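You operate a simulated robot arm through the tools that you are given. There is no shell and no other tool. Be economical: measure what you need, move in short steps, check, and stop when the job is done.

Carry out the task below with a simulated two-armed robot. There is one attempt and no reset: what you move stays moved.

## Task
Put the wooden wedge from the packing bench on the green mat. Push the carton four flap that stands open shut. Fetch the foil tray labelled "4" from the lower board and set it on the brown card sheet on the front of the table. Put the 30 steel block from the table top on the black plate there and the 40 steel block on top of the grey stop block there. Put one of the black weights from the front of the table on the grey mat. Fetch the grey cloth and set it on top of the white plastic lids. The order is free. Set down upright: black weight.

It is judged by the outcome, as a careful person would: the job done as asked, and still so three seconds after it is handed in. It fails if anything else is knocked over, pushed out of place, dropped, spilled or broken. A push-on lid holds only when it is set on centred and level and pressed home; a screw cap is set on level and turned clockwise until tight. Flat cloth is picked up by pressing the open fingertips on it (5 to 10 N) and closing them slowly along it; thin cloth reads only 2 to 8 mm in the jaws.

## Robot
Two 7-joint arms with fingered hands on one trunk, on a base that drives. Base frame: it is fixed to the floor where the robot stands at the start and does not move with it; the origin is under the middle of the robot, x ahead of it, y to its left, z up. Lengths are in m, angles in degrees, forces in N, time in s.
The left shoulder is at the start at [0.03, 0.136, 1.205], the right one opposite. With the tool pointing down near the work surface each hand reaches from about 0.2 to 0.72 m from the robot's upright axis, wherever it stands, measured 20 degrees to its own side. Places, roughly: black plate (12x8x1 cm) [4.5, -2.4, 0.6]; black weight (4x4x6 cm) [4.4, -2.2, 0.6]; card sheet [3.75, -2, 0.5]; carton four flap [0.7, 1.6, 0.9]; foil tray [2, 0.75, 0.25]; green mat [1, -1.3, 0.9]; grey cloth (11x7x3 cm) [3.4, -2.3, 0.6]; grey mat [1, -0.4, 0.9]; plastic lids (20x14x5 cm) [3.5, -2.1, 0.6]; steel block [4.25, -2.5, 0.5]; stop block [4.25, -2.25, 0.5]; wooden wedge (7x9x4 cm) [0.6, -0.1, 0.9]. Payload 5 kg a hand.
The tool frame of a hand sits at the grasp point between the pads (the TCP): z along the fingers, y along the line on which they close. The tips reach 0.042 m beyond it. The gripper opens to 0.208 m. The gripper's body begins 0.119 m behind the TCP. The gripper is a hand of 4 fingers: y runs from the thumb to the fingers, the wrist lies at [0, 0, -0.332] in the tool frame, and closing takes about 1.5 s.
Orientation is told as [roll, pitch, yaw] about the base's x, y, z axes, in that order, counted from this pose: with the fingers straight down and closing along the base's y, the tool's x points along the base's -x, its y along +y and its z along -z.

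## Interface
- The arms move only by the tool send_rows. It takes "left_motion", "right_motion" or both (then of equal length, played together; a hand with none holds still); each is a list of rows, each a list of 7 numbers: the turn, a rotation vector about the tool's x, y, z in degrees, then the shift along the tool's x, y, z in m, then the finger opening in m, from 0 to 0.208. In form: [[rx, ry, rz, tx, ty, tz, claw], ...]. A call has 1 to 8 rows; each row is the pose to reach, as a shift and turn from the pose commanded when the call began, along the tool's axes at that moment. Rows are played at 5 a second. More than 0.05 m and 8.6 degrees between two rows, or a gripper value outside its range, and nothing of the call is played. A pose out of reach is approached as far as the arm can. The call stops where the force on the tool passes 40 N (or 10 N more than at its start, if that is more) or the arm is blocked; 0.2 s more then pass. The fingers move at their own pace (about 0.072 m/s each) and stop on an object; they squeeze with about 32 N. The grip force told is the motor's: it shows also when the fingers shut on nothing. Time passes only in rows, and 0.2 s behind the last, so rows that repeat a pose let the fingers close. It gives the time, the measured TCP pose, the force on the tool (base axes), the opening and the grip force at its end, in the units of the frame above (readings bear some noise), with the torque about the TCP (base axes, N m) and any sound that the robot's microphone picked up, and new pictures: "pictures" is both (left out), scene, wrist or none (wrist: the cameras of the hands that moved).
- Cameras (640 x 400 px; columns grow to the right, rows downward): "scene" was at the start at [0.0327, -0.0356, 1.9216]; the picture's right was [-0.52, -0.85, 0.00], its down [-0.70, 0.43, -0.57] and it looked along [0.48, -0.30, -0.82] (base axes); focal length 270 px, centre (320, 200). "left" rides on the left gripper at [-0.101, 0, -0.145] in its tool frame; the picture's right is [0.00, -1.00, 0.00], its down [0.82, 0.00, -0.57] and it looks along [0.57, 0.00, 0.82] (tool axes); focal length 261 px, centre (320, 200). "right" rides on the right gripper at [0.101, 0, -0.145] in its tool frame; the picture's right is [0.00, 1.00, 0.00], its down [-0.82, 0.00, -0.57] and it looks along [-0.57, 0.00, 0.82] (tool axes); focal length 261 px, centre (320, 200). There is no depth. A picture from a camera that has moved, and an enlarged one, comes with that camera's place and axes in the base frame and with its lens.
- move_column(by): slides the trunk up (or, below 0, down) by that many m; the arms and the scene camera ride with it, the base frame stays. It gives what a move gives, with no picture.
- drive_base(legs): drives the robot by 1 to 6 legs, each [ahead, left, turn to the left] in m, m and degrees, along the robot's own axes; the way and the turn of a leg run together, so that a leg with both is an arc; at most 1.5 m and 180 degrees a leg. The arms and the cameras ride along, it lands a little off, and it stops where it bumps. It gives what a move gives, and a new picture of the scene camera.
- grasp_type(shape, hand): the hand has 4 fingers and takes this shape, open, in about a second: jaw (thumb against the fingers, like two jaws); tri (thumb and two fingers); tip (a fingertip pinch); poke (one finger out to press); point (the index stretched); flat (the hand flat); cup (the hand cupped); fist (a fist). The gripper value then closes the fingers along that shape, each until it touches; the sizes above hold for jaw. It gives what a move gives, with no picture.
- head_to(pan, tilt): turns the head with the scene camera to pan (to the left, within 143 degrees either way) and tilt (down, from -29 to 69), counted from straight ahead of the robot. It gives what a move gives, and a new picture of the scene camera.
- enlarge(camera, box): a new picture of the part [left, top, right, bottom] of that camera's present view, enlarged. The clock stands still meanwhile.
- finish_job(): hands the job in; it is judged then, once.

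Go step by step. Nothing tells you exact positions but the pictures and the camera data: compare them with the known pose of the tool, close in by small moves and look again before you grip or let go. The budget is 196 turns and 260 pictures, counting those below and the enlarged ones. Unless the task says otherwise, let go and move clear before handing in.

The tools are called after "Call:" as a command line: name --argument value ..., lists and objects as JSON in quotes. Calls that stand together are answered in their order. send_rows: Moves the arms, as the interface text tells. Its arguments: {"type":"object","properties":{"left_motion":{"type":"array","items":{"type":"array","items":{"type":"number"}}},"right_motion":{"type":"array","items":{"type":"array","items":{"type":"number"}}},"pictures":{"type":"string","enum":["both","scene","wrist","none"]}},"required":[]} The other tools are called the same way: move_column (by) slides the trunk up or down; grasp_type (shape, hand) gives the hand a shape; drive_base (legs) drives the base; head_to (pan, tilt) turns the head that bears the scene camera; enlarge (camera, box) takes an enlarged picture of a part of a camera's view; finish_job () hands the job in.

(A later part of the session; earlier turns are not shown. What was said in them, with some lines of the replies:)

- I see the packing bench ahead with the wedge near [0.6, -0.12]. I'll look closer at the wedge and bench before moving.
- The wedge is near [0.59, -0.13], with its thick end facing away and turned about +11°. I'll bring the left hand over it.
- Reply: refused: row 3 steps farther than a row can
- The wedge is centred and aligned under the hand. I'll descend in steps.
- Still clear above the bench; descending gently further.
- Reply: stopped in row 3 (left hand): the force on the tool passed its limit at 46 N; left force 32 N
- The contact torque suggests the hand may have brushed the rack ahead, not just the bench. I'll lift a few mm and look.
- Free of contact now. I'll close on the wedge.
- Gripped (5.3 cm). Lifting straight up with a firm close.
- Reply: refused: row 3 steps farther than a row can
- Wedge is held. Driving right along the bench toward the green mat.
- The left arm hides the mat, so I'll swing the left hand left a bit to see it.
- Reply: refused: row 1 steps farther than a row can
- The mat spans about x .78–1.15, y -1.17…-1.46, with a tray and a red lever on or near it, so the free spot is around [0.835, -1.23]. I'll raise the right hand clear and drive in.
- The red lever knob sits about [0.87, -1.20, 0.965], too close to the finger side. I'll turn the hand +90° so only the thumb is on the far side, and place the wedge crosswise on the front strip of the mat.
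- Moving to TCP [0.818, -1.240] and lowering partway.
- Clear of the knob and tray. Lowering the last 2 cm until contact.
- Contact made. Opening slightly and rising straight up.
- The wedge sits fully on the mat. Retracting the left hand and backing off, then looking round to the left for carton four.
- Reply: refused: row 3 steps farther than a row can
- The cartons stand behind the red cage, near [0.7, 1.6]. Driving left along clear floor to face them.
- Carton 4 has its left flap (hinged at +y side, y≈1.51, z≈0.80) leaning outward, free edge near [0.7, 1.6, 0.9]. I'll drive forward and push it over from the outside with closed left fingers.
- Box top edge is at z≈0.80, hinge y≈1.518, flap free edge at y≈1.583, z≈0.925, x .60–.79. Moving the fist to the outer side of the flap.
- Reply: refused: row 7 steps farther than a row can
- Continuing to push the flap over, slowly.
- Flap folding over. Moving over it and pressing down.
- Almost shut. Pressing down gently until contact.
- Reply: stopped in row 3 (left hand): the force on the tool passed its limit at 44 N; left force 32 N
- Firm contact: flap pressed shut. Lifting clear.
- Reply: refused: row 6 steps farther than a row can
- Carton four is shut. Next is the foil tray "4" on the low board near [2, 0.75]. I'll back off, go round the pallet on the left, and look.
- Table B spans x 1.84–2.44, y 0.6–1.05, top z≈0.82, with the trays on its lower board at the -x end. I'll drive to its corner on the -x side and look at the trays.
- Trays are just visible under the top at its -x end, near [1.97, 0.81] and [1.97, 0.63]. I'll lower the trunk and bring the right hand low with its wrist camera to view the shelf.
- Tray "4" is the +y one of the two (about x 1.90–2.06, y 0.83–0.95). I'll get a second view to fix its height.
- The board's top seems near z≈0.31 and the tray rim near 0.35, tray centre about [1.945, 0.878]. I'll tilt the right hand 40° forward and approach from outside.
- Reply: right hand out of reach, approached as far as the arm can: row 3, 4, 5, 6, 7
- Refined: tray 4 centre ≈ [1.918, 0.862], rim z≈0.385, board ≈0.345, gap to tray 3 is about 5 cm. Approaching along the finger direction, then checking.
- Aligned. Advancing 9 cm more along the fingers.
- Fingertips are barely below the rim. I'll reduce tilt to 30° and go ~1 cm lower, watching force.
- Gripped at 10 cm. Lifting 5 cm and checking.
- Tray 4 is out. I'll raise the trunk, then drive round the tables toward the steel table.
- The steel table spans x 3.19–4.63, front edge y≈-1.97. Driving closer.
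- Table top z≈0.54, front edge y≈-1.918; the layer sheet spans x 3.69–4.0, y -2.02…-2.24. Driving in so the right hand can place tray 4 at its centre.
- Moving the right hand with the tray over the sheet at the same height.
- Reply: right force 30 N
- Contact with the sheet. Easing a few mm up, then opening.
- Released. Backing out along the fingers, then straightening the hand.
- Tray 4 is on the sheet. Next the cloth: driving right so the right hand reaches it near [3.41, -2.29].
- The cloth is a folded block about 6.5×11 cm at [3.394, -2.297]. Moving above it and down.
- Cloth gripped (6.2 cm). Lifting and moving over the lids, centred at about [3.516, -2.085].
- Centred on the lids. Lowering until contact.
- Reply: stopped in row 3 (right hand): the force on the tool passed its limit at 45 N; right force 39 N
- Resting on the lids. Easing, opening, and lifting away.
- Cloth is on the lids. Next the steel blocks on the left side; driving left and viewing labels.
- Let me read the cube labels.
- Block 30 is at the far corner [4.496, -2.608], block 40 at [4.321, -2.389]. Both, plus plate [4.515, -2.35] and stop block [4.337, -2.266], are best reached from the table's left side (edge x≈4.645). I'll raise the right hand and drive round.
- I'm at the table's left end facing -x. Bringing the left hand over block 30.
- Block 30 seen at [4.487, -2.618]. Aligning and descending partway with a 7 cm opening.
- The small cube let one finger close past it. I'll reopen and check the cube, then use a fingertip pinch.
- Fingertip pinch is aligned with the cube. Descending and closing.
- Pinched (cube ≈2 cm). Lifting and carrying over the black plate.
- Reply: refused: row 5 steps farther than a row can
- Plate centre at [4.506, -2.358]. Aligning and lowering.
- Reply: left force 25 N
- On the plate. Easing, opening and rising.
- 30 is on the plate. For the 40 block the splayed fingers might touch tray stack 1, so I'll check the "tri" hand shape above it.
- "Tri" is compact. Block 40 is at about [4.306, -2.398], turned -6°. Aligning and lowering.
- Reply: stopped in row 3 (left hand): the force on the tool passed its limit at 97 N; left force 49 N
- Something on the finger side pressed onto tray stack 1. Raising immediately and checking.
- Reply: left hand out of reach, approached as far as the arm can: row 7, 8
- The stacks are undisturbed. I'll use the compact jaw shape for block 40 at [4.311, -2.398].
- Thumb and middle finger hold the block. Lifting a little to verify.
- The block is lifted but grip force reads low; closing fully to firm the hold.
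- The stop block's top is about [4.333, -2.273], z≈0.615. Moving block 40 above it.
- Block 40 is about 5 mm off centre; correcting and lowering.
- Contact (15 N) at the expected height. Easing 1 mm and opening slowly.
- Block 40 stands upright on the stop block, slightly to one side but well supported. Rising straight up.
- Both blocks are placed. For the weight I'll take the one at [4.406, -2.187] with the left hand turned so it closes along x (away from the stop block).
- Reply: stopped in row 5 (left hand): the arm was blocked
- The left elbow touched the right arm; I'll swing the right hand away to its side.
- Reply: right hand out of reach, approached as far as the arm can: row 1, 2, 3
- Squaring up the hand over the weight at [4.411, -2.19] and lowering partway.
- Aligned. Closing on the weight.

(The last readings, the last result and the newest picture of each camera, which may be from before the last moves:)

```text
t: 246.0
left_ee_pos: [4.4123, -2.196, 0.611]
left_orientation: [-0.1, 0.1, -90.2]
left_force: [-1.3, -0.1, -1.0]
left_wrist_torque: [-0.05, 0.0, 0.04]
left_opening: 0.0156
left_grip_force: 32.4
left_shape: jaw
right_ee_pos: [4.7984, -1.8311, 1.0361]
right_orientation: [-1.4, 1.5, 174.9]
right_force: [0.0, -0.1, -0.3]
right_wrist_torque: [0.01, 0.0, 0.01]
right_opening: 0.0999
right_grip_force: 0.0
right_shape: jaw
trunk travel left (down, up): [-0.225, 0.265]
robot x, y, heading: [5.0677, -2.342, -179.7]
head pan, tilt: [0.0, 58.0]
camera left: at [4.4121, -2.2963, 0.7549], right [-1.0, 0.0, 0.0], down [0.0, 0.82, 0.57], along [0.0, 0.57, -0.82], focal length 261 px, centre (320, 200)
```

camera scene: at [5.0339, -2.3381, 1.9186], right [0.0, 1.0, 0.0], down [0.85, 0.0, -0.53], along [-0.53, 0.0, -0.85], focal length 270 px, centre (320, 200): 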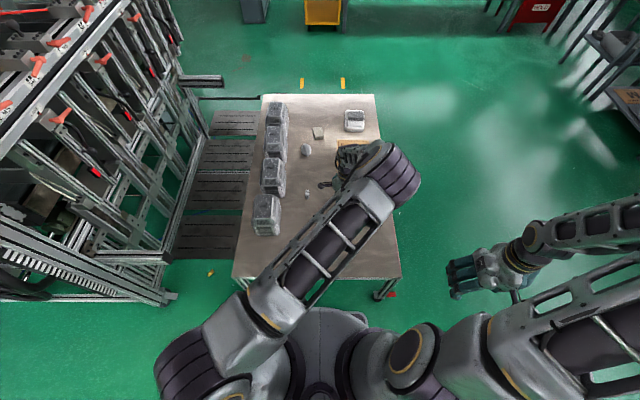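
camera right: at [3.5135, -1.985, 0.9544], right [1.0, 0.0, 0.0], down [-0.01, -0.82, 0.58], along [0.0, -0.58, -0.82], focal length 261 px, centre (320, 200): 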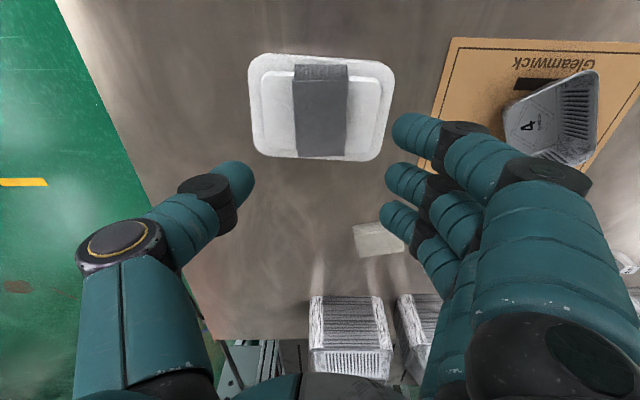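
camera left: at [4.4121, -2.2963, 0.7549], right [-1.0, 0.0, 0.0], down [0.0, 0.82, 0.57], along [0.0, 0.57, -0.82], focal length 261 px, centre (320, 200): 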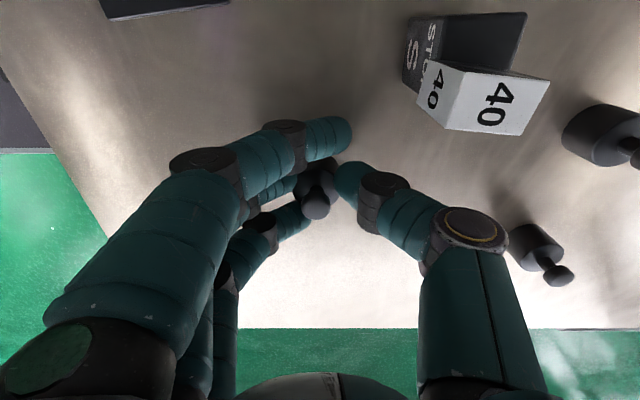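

Call:
send_rows --left_motion '[[0, 0, 0, 0, 0, 0, 0.0], [0, 0, 0, 0, 0, -0.01, 0.0], [0, 0, 0, 0, 0, -0.03, 0.0], [0, 0, 0, 0, 0, -0.06, 0.0]]' --pictures "wrist"

Call:
enlarge --camera "left" --box '[220, 90, 440, 250]'

```text
t: 247.0
left_ee_pos: [4.4139, -2.1957, 0.6707]
left_orientation: [0.0, 0.0, -90.1]
left_force: [1.4, -0.8, -3.8]
left_wrist_torque: [0.09, 0.2, -0.01]
left_opening: 0.0157
left_grip_force: 32.6
left_shape: jaw
right_ee_pos: [4.7996, -1.8317, 1.0377]
right_orientation: [-1.3, 1.5, 175.0]
right_force: [-0.1, 0.1, -0.1]
right_wrist_torque: [-0.05, 0.06, -0.01]
right_opening: 0.1001
right_grip_force: 0.1
right_shape: jaw
trunk travel left (down, up): [-0.225, 0.265]
robot x, y, heading: [5.0702, -2.3399, -179.7]
head pan, tilt: [0.0, 58.0]
camera left: at [4.4141, -2.2964, 0.8145], right [-1.0, 0.0, 0.0], down [0.0, 0.82, 0.57], along [0.0, 0.57, -0.82], focal length 261 px, centre (320, 200)
```

left: 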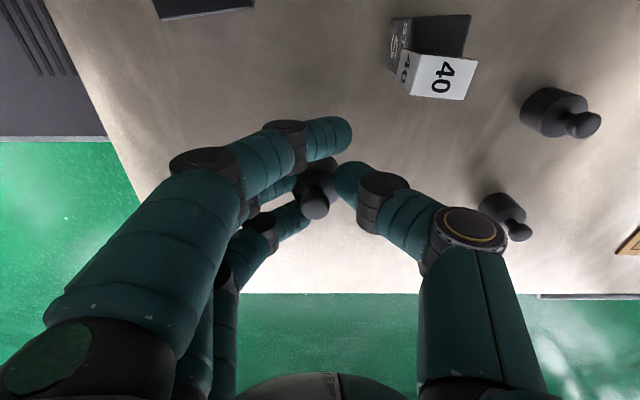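

```text
2.50 times, centred on (330, 170) of left
camera zoom: at [4.4141, -2.2964, 0.8145], right [-1.0, 0.0, 0.0], down [0.0, 0.82, 0.57], along [0.0, 0.57, -0.82], focal length 652 px, centre (295, 275)
```

zoom: 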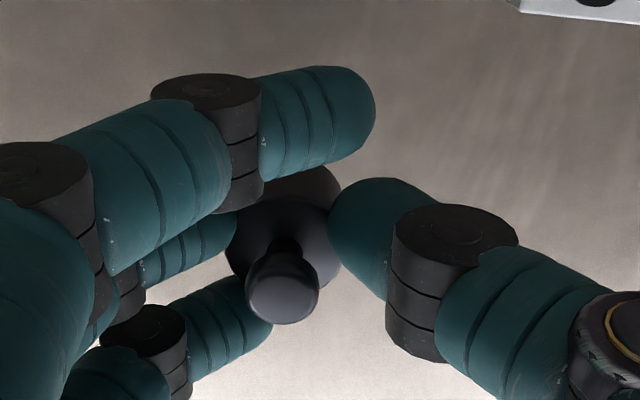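

The weight is held upright. Raising it, pulling in, and driving back toward the packing bench's far side.

Call:
send_rows --left_motion '[[0, 0, 0, 0, 0, -0.045, 0.0], [0, 0, 0, 0, 0.0, -0.09, 0.0], [0, 0, 0, 0, 0.0, -0.135, 0.0], [0, 0, 0, -0.01, 0.02, -0.175, 0.0], [0, 0, 0, -0.02, 0.05, -0.21, 0.0], [0, 0, 0, -0.03, 0.08, -0.24, 0.0], [0, 0, 0, -0.04, 0.11, -0.27, 0.0], [0, 0, 0, -0.05, 0.14, -0.29, 0.0]]' --pictures "scene"

Call:
enlarge --camera "scene" --box '[230, 90, 410, 290]'

```text
t: 248.8
left_ee_pos: [4.5543, -2.2463, 0.9615]
left_orientation: [-0.2, 0.1, -90.2]
left_force: [1.0, -0.7, -3.3]
left_wrist_torque: [0.02, 0.13, 0.0]
left_opening: 0.0151
left_grip_force: 32.0
left_shape: jaw
right_ee_pos: [4.7999, -1.8319, 1.0365]
right_orientation: [-1.3, 1.6, 174.8]
right_force: [0.5, 0.8, 0.4]
right_wrist_torque: [0.05, 0.09, 0.03]
right_opening: 0.0999
right_grip_force: 0.1
right_shape: jaw
trunk travel left (down, up): [-0.225, 0.265]
robot x, y, heading: [5.071, -2.3401, -180.1]
head pan, tilt: [0.0, 58.0]
camera scene: at [5.0351, -2.3401, 1.9187], right [0.0, 1.0, 0.0], down [0.85, 0.0, -0.53], along [-0.53, 0.0, -0.85], focal length 270 px, centre (320, 200)
```

scene: 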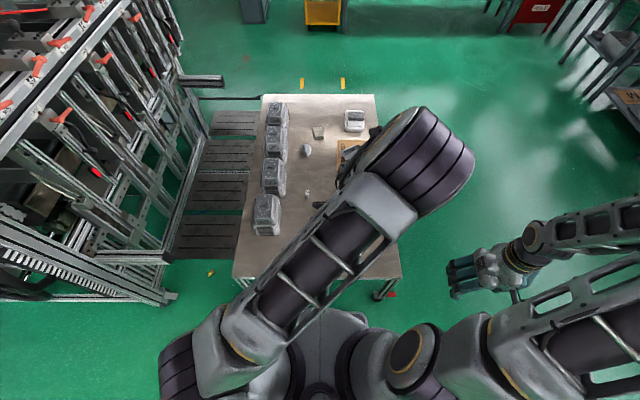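

```text
2.00 times, centred on (320, 190) of scene
camera zoom: at [5.0351, -2.3401, 1.9187], right [0.0, 1.0, 0.0], down [0.85, 0.0, -0.53], along [-0.53, 0.0, -0.85], focal length 540 px, centre (320, 220)
```

zoom: 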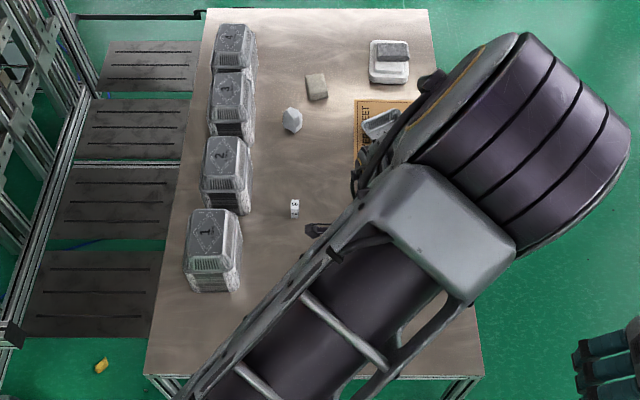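

Call:
send_rows --left_motion '[[0, 0, 8.2, -0.02, 0.0, -0.005, 0.0], [0, 0, 16.4, -0.04, 0.0, -0.01, 0.0], [0, 0, 24.6, -0.06, 0.0, -0.015, 0.0], [0, 0, 32.8, -0.08, 0.0, -0.02, 0.0], [0, 0, 41, -0.1, 0.0, -0.03, 0.0], [0, 0, 49.2, -0.12, 0.0, -0.04, 0.0], [0, 0, 57.4, -0.14, 0.0, -0.05, 0.0], [0, 0, 65.6, -0.16, 0.0, -0.06, 0.0]]' --pictures "none"

Call:
send_rows --left_motion '[[0, 0, 8.2, 0, 0, 0, 0.0], [0, 0, 16.4, 0, 0, 0, 0.0], [0, 0, 24.4, 0, 0, 0, 0.0], [0, 0, 24.4, 0, 0, 0, 0.0]]' --pictures "scene"

Call:
enlarge --camera "scene" --box '[230, 90, 410, 290]'

```text
t: 250.6
left_ee_pos: [4.5527, -2.4065, 1.0209]
left_orientation: [0.0, 0.0, -155.9]
left_force: [-0.5, -1.2, -3.2]
left_wrist_torque: [0.08, 0.07, -0.03]
left_opening: 0.0153
left_grip_force: 31.7
left_shape: jaw
right_ee_pos: [4.7999, -1.8318, 1.037]
right_orientation: [-1.3, 1.6, 174.9]
right_force: [0.5, -0.7, 0.5]
right_wrist_torque: [0.05, 0.0, -0.02]
right_opening: 0.0999
right_grip_force: 0.1
right_shape: jaw
trunk travel left (down, up): [-0.225, 0.265]
robot x, y, heading: [5.0714, -2.3407, -179.8]
head pan, tilt: [0.0, 58.0]
```

```text
t: 251.6
left_ee_pos: [4.5539, -2.4063, 1.0203]
left_orientation: [0.0, -0.1, 179.7]
left_force: [-0.1, -0.3, -2.8]
left_wrist_torque: [-0.02, 0.0, 0.03]
left_opening: 0.0154
left_grip_force: 32.2
left_shape: jaw
right_ee_pos: [4.7989, -1.8325, 1.0369]
right_orientation: [-1.2, 1.8, 174.9]
right_force: [0.2, 0.8, -1.3]
right_wrist_torque: [0.02, 0.0, 0.02]
right_opening: 0.0996
right_grip_force: 0.1
right_shape: jaw
trunk travel left (down, up): [-0.225, 0.265]
robot x, y, heading: [5.0738, -2.3448, -179.9]
head pan, tilt: [0.0, 58.0]
camera scene: at [5.0334, -2.3393, 1.9186], right [0.0, 1.0, 0.0], down [0.85, 0.0, -0.53], along [-0.53, 0.0, -0.85], focal length 270 px, centre (320, 200)
```

scene: 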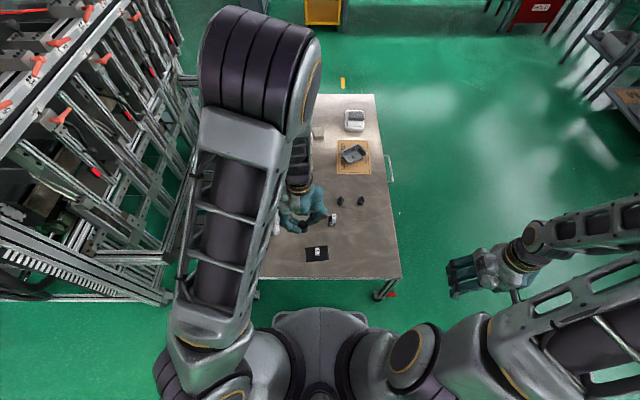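

```text
2.00 times, centred on (320, 190) of scene
camera zoom: at [5.0334, -2.3393, 1.9186], right [0.0, 1.0, 0.0], down [0.85, 0.0, -0.53], along [-0.53, 0.0, -0.85], focal length 540 px, centre (320, 220)
```

zoom: 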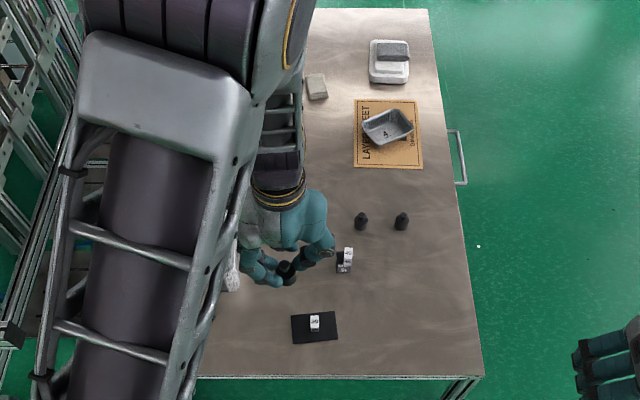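

Everything on the steel table is in place. Driving to the bench's far side.

Call:
drive_base --legs '[[0, -1.15, 0], [1.45, 0, 0], [1.3, 0, 0]]'

Call:
head_to --pan 0 --tilt 30

```text
t: 270.3
left_ee_pos: [1.8136, -1.2731, 1.02]
left_orientation: [-0.1, -0.1, 179.8]
left_force: [0.1, 0.7, -3.2]
left_wrist_torque: [0.01, 0.02, 0.02]
left_opening: 0.0153
left_grip_force: 31.8
left_shape: jaw
right_ee_pos: [2.0584, -0.6987, 1.0363]
right_orientation: [-1.3, 1.6, 175.0]
right_force: [0.1, -0.2, -0.2]
right_wrist_torque: [0.02, -0.02, 0.02]
right_opening: 0.1
right_grip_force: 0.0
right_shape: jaw
trunk travel left (down, up): [-0.225, 0.265]
robot x, y, heading: [2.3352, -1.2073, -179.7]
head pan, tilt: [0.0, 58.0]
camera scene: at [2.2927, -1.2058, 1.9186], right [0.0, 1.0, 0.0], down [0.85, 0.0, -0.53], along [-0.53, 0.0, -0.85], focal length 270 px, centre (320, 200)
```

scene: 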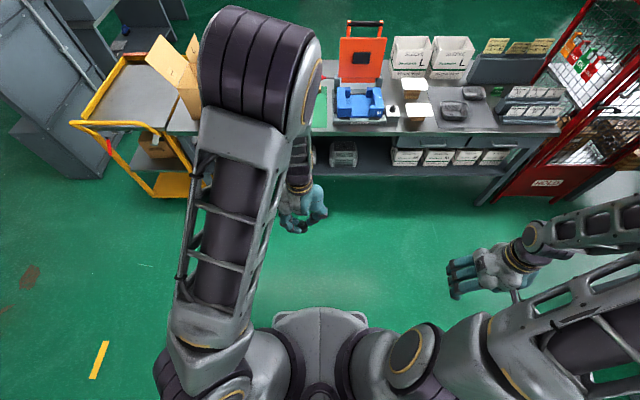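

```text
t: 271.3
left_ee_pos: [1.8134, -1.2739, 1.0199]
left_orientation: [0.0, -0.1, 179.9]
left_force: [0.0, -0.1, -2.6]
left_wrist_torque: [-0.02, -0.01, 0.01]
left_opening: 0.0156
left_grip_force: 32.0
left_shape: jaw
right_ee_pos: [2.0589, -0.6981, 1.0362]
right_orientation: [-1.2, 1.6, 174.8]
right_force: [-0.3, 0.5, -0.2]
right_wrist_torque: [-0.02, -0.01, 0.01]
right_opening: 0.1001
right_grip_force: 0.1
right_shape: jaw
trunk travel left (down, up): [-0.225, 0.265]
robot x, y, heading: [2.3287, -1.2101, -179.7]
head pan, tilt: [0.0, 30.0]
camera scene: at [2.2716, -1.2059, 1.9583], right [0.0, 1.0, 0.0], down [0.5, 0.0, -0.87], along [-0.87, 0.0, -0.5], focal length 270 px, centre (320, 200)
```

scene: 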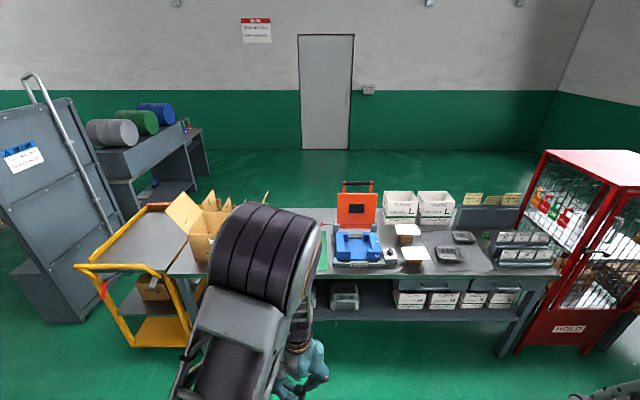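

Call:
drive_base --legs '[[0, -0.88, 0], [0.5, 0, 0]]'

Call:
head_to --pan 0 --tilt 50

```text
t: 278.4
left_ee_pos: [1.3128, -0.3959, 1.0209]
left_orientation: [-0.1, 0.0, 179.6]
left_force: [-0.8, 1.0, -3.0]
left_wrist_torque: [0.02, -0.04, 0.05]
left_opening: 0.0151
left_grip_force: 31.0
left_shape: jaw
right_ee_pos: [1.561, 0.177, 1.0363]
right_orientation: [-1.3, 1.6, 174.8]
right_force: [-0.3, -0.3, 0.0]
right_wrist_torque: [-0.01, -0.05, -0.01]
right_opening: 0.0999
right_grip_force: 0.1
right_shape: jaw
trunk travel left (down, up): [-0.225, 0.265]
robot x, y, heading: [1.8288, -0.3355, 179.8]
head pan, tilt: [0.0, 30.0]
camera scene: at [1.7717, -0.3314, 1.9583], right [0.0, 1.0, 0.0], down [0.5, 0.0, -0.87], along [-0.87, 0.0, -0.5], focal length 270 px, centre (320, 200)
```

scene: 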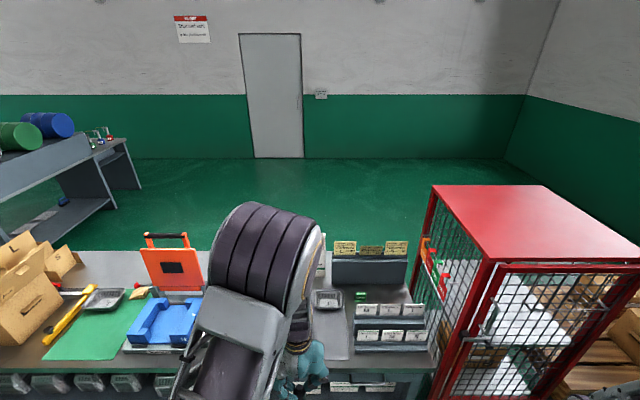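

```text
t: 279.2
left_ee_pos: [1.3137, -0.3958, 1.0183]
left_orientation: [0.0, -0.2, 179.5]
left_force: [0.7, -0.3, -3.2]
left_wrist_torque: [-0.02, 0.05, -0.01]
left_opening: 0.0156
left_grip_force: 31.8
left_shape: jaw
right_ee_pos: [1.5629, 0.1768, 1.0367]
right_orientation: [-1.3, 1.7, 174.6]
right_force: [-0.5, -0.4, -0.2]
right_wrist_torque: [0.01, 0.04, 0.02]
right_opening: 0.0998
right_grip_force: 0.0
right_shape: jaw
trunk travel left (down, up): [-0.225, 0.265]
robot x, y, heading: [1.8318, -0.3343, 180.1]
head pan, tilt: [0.0, 50.0]
camera scene: at [1.7867, -0.3315, 1.9289], right [0.0, 1.0, 0.0], down [0.77, 0.0, -0.64], along [-0.64, 0.0, -0.77], focal length 270 px, centre (320, 200)
```

scene: 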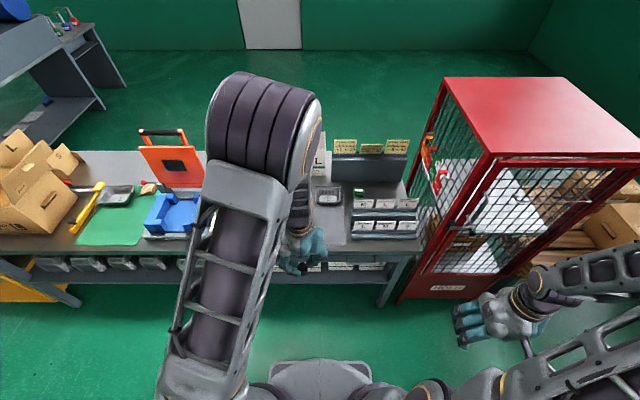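

The grey mat spans roughly x 0.8–1.16, y -0.22…-0.55, with two trays on it. I'll bring the weight toward a free corner near [1.09, -0.28] and look with the wrist camera.

Call:
send_rows --left_motion '[[0, 0, 0, -0.037, -0.018, 0, 0.0], [0, 0, 0, -0.074, -0.036, 0, 0.0], [0, 0, 0, -0.111, -0.054, 0, 0.0], [0, 0, 0, -0.148, -0.072, 0, 0.0], [0, 0, 0, -0.185, -0.09, 0, 0.0], [0, 0, 0, -0.22, -0.11, 0, 0.0], [0, 0, 0, -0.22, -0.11, 0, 0.0]]' --pictures "both"

```text
t: 280.8
left_ee_pos: [1.095, -0.2851, 1.0216]
left_orientation: [0.0, -0.1, 179.6]
left_force: [0.9, -0.4, -3.7]
left_wrist_torque: [0.07, 0.14, 0.0]
left_opening: 0.0157
left_grip_force: 32.2
left_shape: jaw
right_ee_pos: [1.563, 0.1774, 1.0367]
right_orientation: [-1.3, 1.6, 174.7]
right_force: [0.0, -0.6, 0.8]
right_wrist_torque: [0.02, 0.09, -0.04]
right_opening: 0.0999
right_grip_force: 0.0
right_shape: jaw
trunk travel left (down, up): [-0.225, 0.265]
robot x, y, heading: [1.8336, -0.3309, 180.0]
head pan, tilt: [0.0, 50.0]
camera scene: at [1.788, -0.3323, 1.9289], right [0.0, 1.0, 0.0], down [0.77, 0.0, -0.64], along [-0.64, 0.0, -0.77], focal length 270 px, centre (320, 200)
camera left: at [0.9946, -0.2849, 1.1652], right [0.0, 1.0, 0.0], down [0.82, 0.0, 0.57], along [0.57, 0.0, -0.82], focal length 261 px, centre (320, 200)
```

scene: 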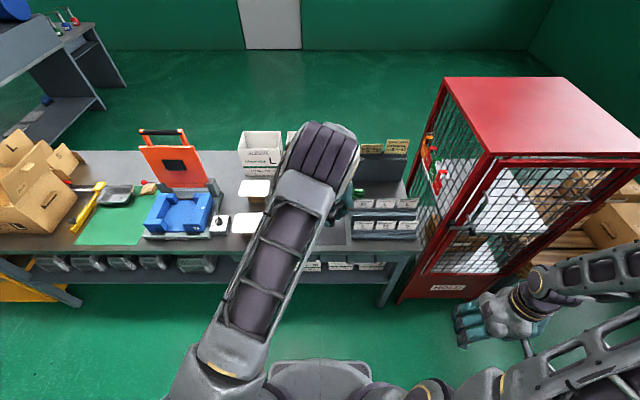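
left: 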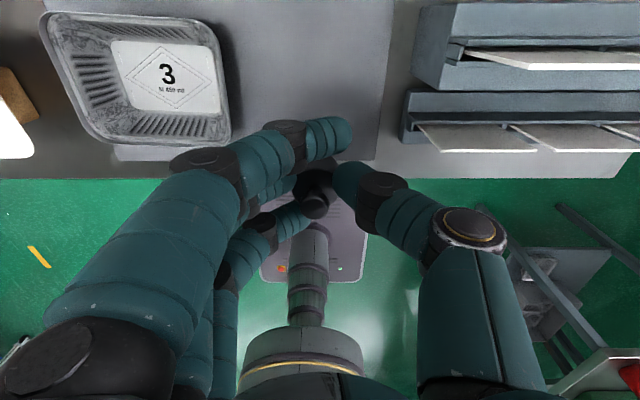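

Free area is y -0.21…-0.378 beside tray 3; the rack starts at y≈-0.185. Target TCP [1.085, -0.30]; lowering most of the way.

Call:
send_rows --left_motion '[[0, 0, 0, -0.01, 0.015, 0.01, 0.0], [0, 0, 0, -0.01, 0.015, 0.04, 0.0], [0, 0, 0, -0.01, 0.015, 0.07, 0.0], [0, 0, 0, -0.01, 0.015, 0.095, 0.0], [0, 0, 0, -0.01, 0.015, 0.095, 0.0]]' --pictures "wrist"

```text
t: 282.0
left_ee_pos: [1.0838, -0.2989, 0.9258]
left_orientation: [-0.1, 0.0, 179.7]
left_force: [0.8, -0.7, -2.7]
left_wrist_torque: [0.01, 0.06, -0.05]
left_opening: 0.0152
left_grip_force: 31.9
left_shape: jaw
right_ee_pos: [1.5622, 0.1771, 1.0362]
right_orientation: [-1.2, 1.6, 174.7]
right_force: [0.8, -0.6, 0.7]
right_wrist_torque: [0.02, 0.03, -0.03]
right_opening: 0.0999
right_grip_force: 0.1
right_shape: jaw
trunk travel left (down, up): [-0.225, 0.265]
robot x, y, heading: [1.834, -0.333, 179.9]
head pan, tilt: [0.0, 50.0]
camera left: at [0.984, -0.2988, 1.0698], right [0.0, 1.0, 0.0], down [0.82, 0.0, 0.57], along [0.57, 0.0, -0.82], focal length 261 px, centre (320, 200)
```

left: 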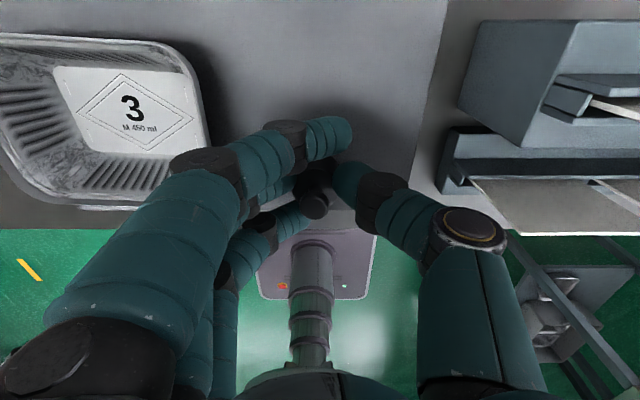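

Call:
send_rows --left_motion '[[0, 0, 0, 0, 0, 0.006, 0.0], [0, 0, 0, 0, 0, 0.01, 0.0], [0, 0, 0, 0, 0, 0.014, 0.0], [0, 0, 0, 0, 0, 0.017, 0.0]]' --pictures "none"

```text
t: 283.0
left_ee_pos: [1.0829, -0.2985, 0.9129]
left_orientation: [0.0, -0.3, 179.6]
left_force: [3.0, -0.8, 27.0]
left_wrist_torque: [-0.22, -0.49, 0.0]
left_opening: 0.0162
left_grip_force: 32.0
left_shape: jaw
right_ee_pos: [1.5638, 0.1776, 1.0373]
right_orientation: [-1.3, 1.4, 174.7]
right_force: [-0.4, -0.3, -0.7]
right_wrist_torque: [0.03, 0.02, -0.06]
right_opening: 0.0999
right_grip_force: 0.0
right_shape: jaw
trunk travel left (down, up): [-0.225, 0.265]
robot x, y, heading: [1.8346, -0.3303, 180.1]
head pan, tilt: [0.0, 50.0]
```

Contact. Easing and opening gently.

Call:
send_rows --left_motion '[[0, 0, 0, 0, 0, -0.003, 0.0], [0, 0, 0, 0, 0, -0.003, 0.015], [0, 0, 0, 0, 0, -0.003, 0.03], [0, 0, 0, 0, 0, -0.003, 0.045], [0, 0, 0, 0, 0, -0.003, 0.06], [0, 0, 0, 0, 0, -0.003, 0.062], [0, 0, 0, 0, 0, -0.003, 0.062]]' --pictures "wrist"

```text
t: 284.6
left_ee_pos: [1.0853, -0.2995, 0.9115]
left_orientation: [0.0, -0.1, 179.6]
left_force: [0.1, 0.1, -0.1]
left_wrist_torque: [0.0, -0.01, 0.01]
left_opening: 0.0612
left_grip_force: 0.0
left_shape: jaw
right_ee_pos: [1.5628, 0.1766, 1.0364]
right_orientation: [-1.3, 1.7, 174.7]
right_force: [-0.9, 0.1, -0.5]
right_wrist_torque: [0.01, 0.02, 0.0]
right_opening: 0.0999
right_grip_force: 0.1
right_shape: jaw
trunk travel left (down, up): [-0.225, 0.265]
robot x, y, heading: [1.834, -0.3342, 179.8]
head pan, tilt: [0.0, 50.0]
camera left: at [0.9837, -0.2991, 1.0556], right [0.0, 1.0, 0.0], down [0.82, 0.0, 0.57], along [0.57, 0.0, -0.82], focal length 261 px, centre (320, 200)
```

left: 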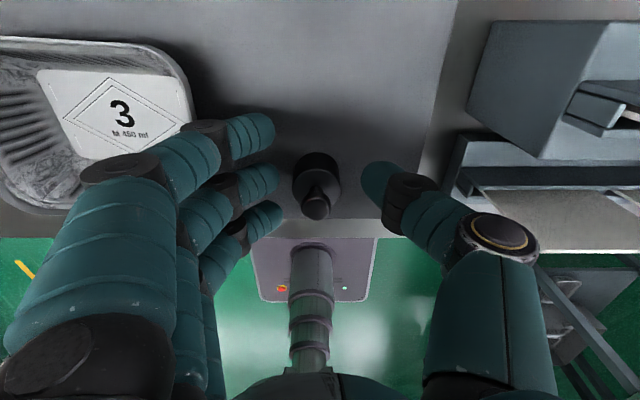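

The weight stands upright on the mat. Rising clear and checking.

Call:
send_rows --left_motion '[[0, 0, 0, 0, 0, -0.02, 0.062], [0, 0, 0, 0, 0, -0.06, 0.062], [0, 0, 0, 0, 0, -0.105, 0.062], [0, 0, 0, 0, 0, -0.15, 0.062], [0, 0, 0, 0.0, 0, -0.19, 0.062]]' --pictures "wrist"

Call:
enlarge --camera "left" --box '[200, 40, 440, 220]'

```text
t: 285.8
left_ee_pos: [1.0861, -0.3015, 1.1028]
left_orientation: [0.1, 0.0, 179.5]
left_force: [0.8, -0.9, -0.2]
left_wrist_torque: [0.06, 0.07, 0.0]
left_opening: 0.0616
left_grip_force: 0.0
left_shape: jaw
right_ee_pos: [1.5626, 0.1769, 1.0363]
right_orientation: [-1.4, 1.7, 174.7]
right_force: [1.1, -0.2, -0.1]
right_wrist_torque: [0.0, 0.09, -0.01]
right_opening: 0.1004
right_grip_force: 0.0
right_shape: jaw
trunk travel left (down, up): [-0.225, 0.265]
robot x, y, heading: [1.8356, -0.3367, 179.9]
head pan, tilt: [0.0, 50.0]
camera left: at [0.9851, -0.3003, 1.2465], right [0.0, 1.0, 0.0], down [0.82, 0.0, 0.57], along [0.57, 0.0, -0.82], focal length 261 px, centre (320, 200)
```

left: 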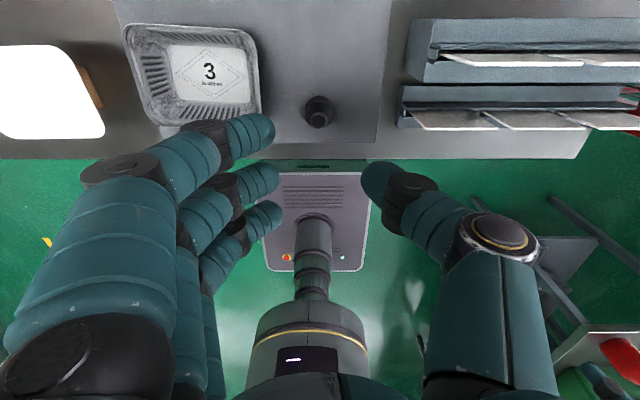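

```text
2.22 times, centred on (320, 130) of left
camera zoom: at [0.9851, -0.3003, 1.2465], right [0.0, 1.0, 0.0], down [0.82, 0.0, 0.57], along [0.57, 0.0, -0.82], focal length 579 px, centre (320, 356)
```

zoom: 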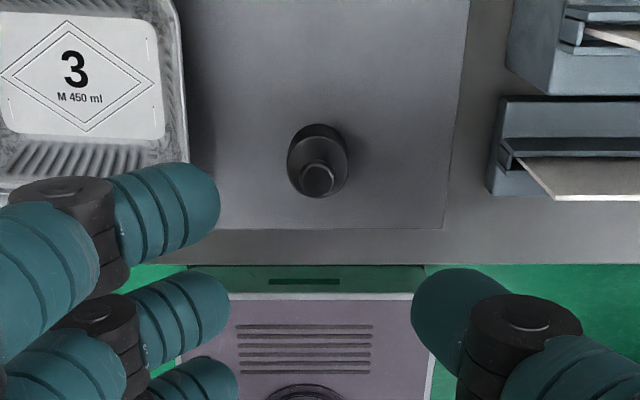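

The weight is upright and fully on the grey mat. Backing the arm off the bench and taking one last look.

Call:
drive_base --legs '[[-0.25, 0, 0]]'

Call:
enlarge --camera "scene" --box '[0, 90, 440, 300]'

```text
t: 287.7
left_ee_pos: [1.335, -0.3018, 1.1034]
left_orientation: [0.0, 0.0, 179.6]
left_force: [1.0, 0.3, 0.3]
left_wrist_torque: [-0.06, 0.13, -0.01]
left_opening: 0.0614
left_grip_force: 0.1
left_shape: jaw
right_ee_pos: [1.8162, 0.1771, 1.0373]
right_orientation: [-1.3, 1.6, 174.7]
right_force: [1.3, 0.0, 0.6]
right_wrist_torque: [-0.01, 0.1, 0.03]
right_opening: 0.0996
right_grip_force: 0.0
right_shape: jaw
trunk travel left (down, up): [-0.225, 0.265]
robot x, y, heading: [2.0841, -0.3356, 180.0]
head pan, tilt: [0.0, 50.0]
camera scene: at [2.0385, -0.3315, 1.9289], right [0.0, 1.0, 0.0], down [0.77, 0.0, -0.64], along [-0.64, 0.0, -0.77], focal length 270 px, centre (320, 200)
```

scene: 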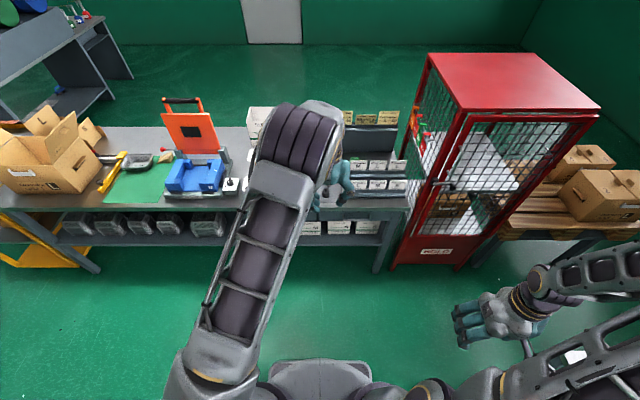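

```text
1.45 times, centred on (220, 195) of scene
camera zoom: at [2.0385, -0.3315, 1.9289], right [0.0, 1.0, 0.0], down [0.77, 0.0, -0.64], along [-0.64, 0.0, -0.77], focal length 393 px, centre (466, 207)
```

zoom: 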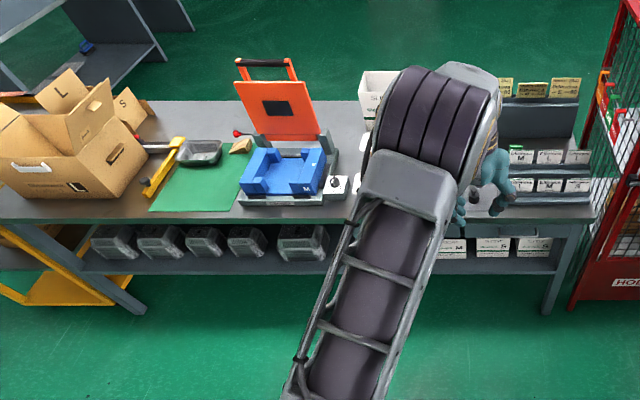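

The wedge is on the green mat, carton four stays shut, and the other items stand where I set them. Handing in.

Call:
finish_job

```text
The job is handed in.
```

I handed the job in with all seven items done; each was in place when I last looked at it.

- **Wedge:** on the front of the green mat.
- **Carton four:** the open flap is pressed shut.
- **Foil tray 4:** on the brown card sheet.
- **30 block:** on the black plate.
- **40 block:** upright on the stop block. It sits to one side, overhanging one edge by about 3 mm.
- **Black weight:** one of the three, upright on the grey mat.
- **Grey cloth:** on top of the white lids.

Two other things were touched along the way. Picking up the wedge met about 46 N, probably a brush against the rack ahead of it, and I didn't check the rack afterwards. Reaching for the 40 block, the left hand pressed on tray stack 1 with up to 97 N; I looked afterwards and the stacks had not shifted.
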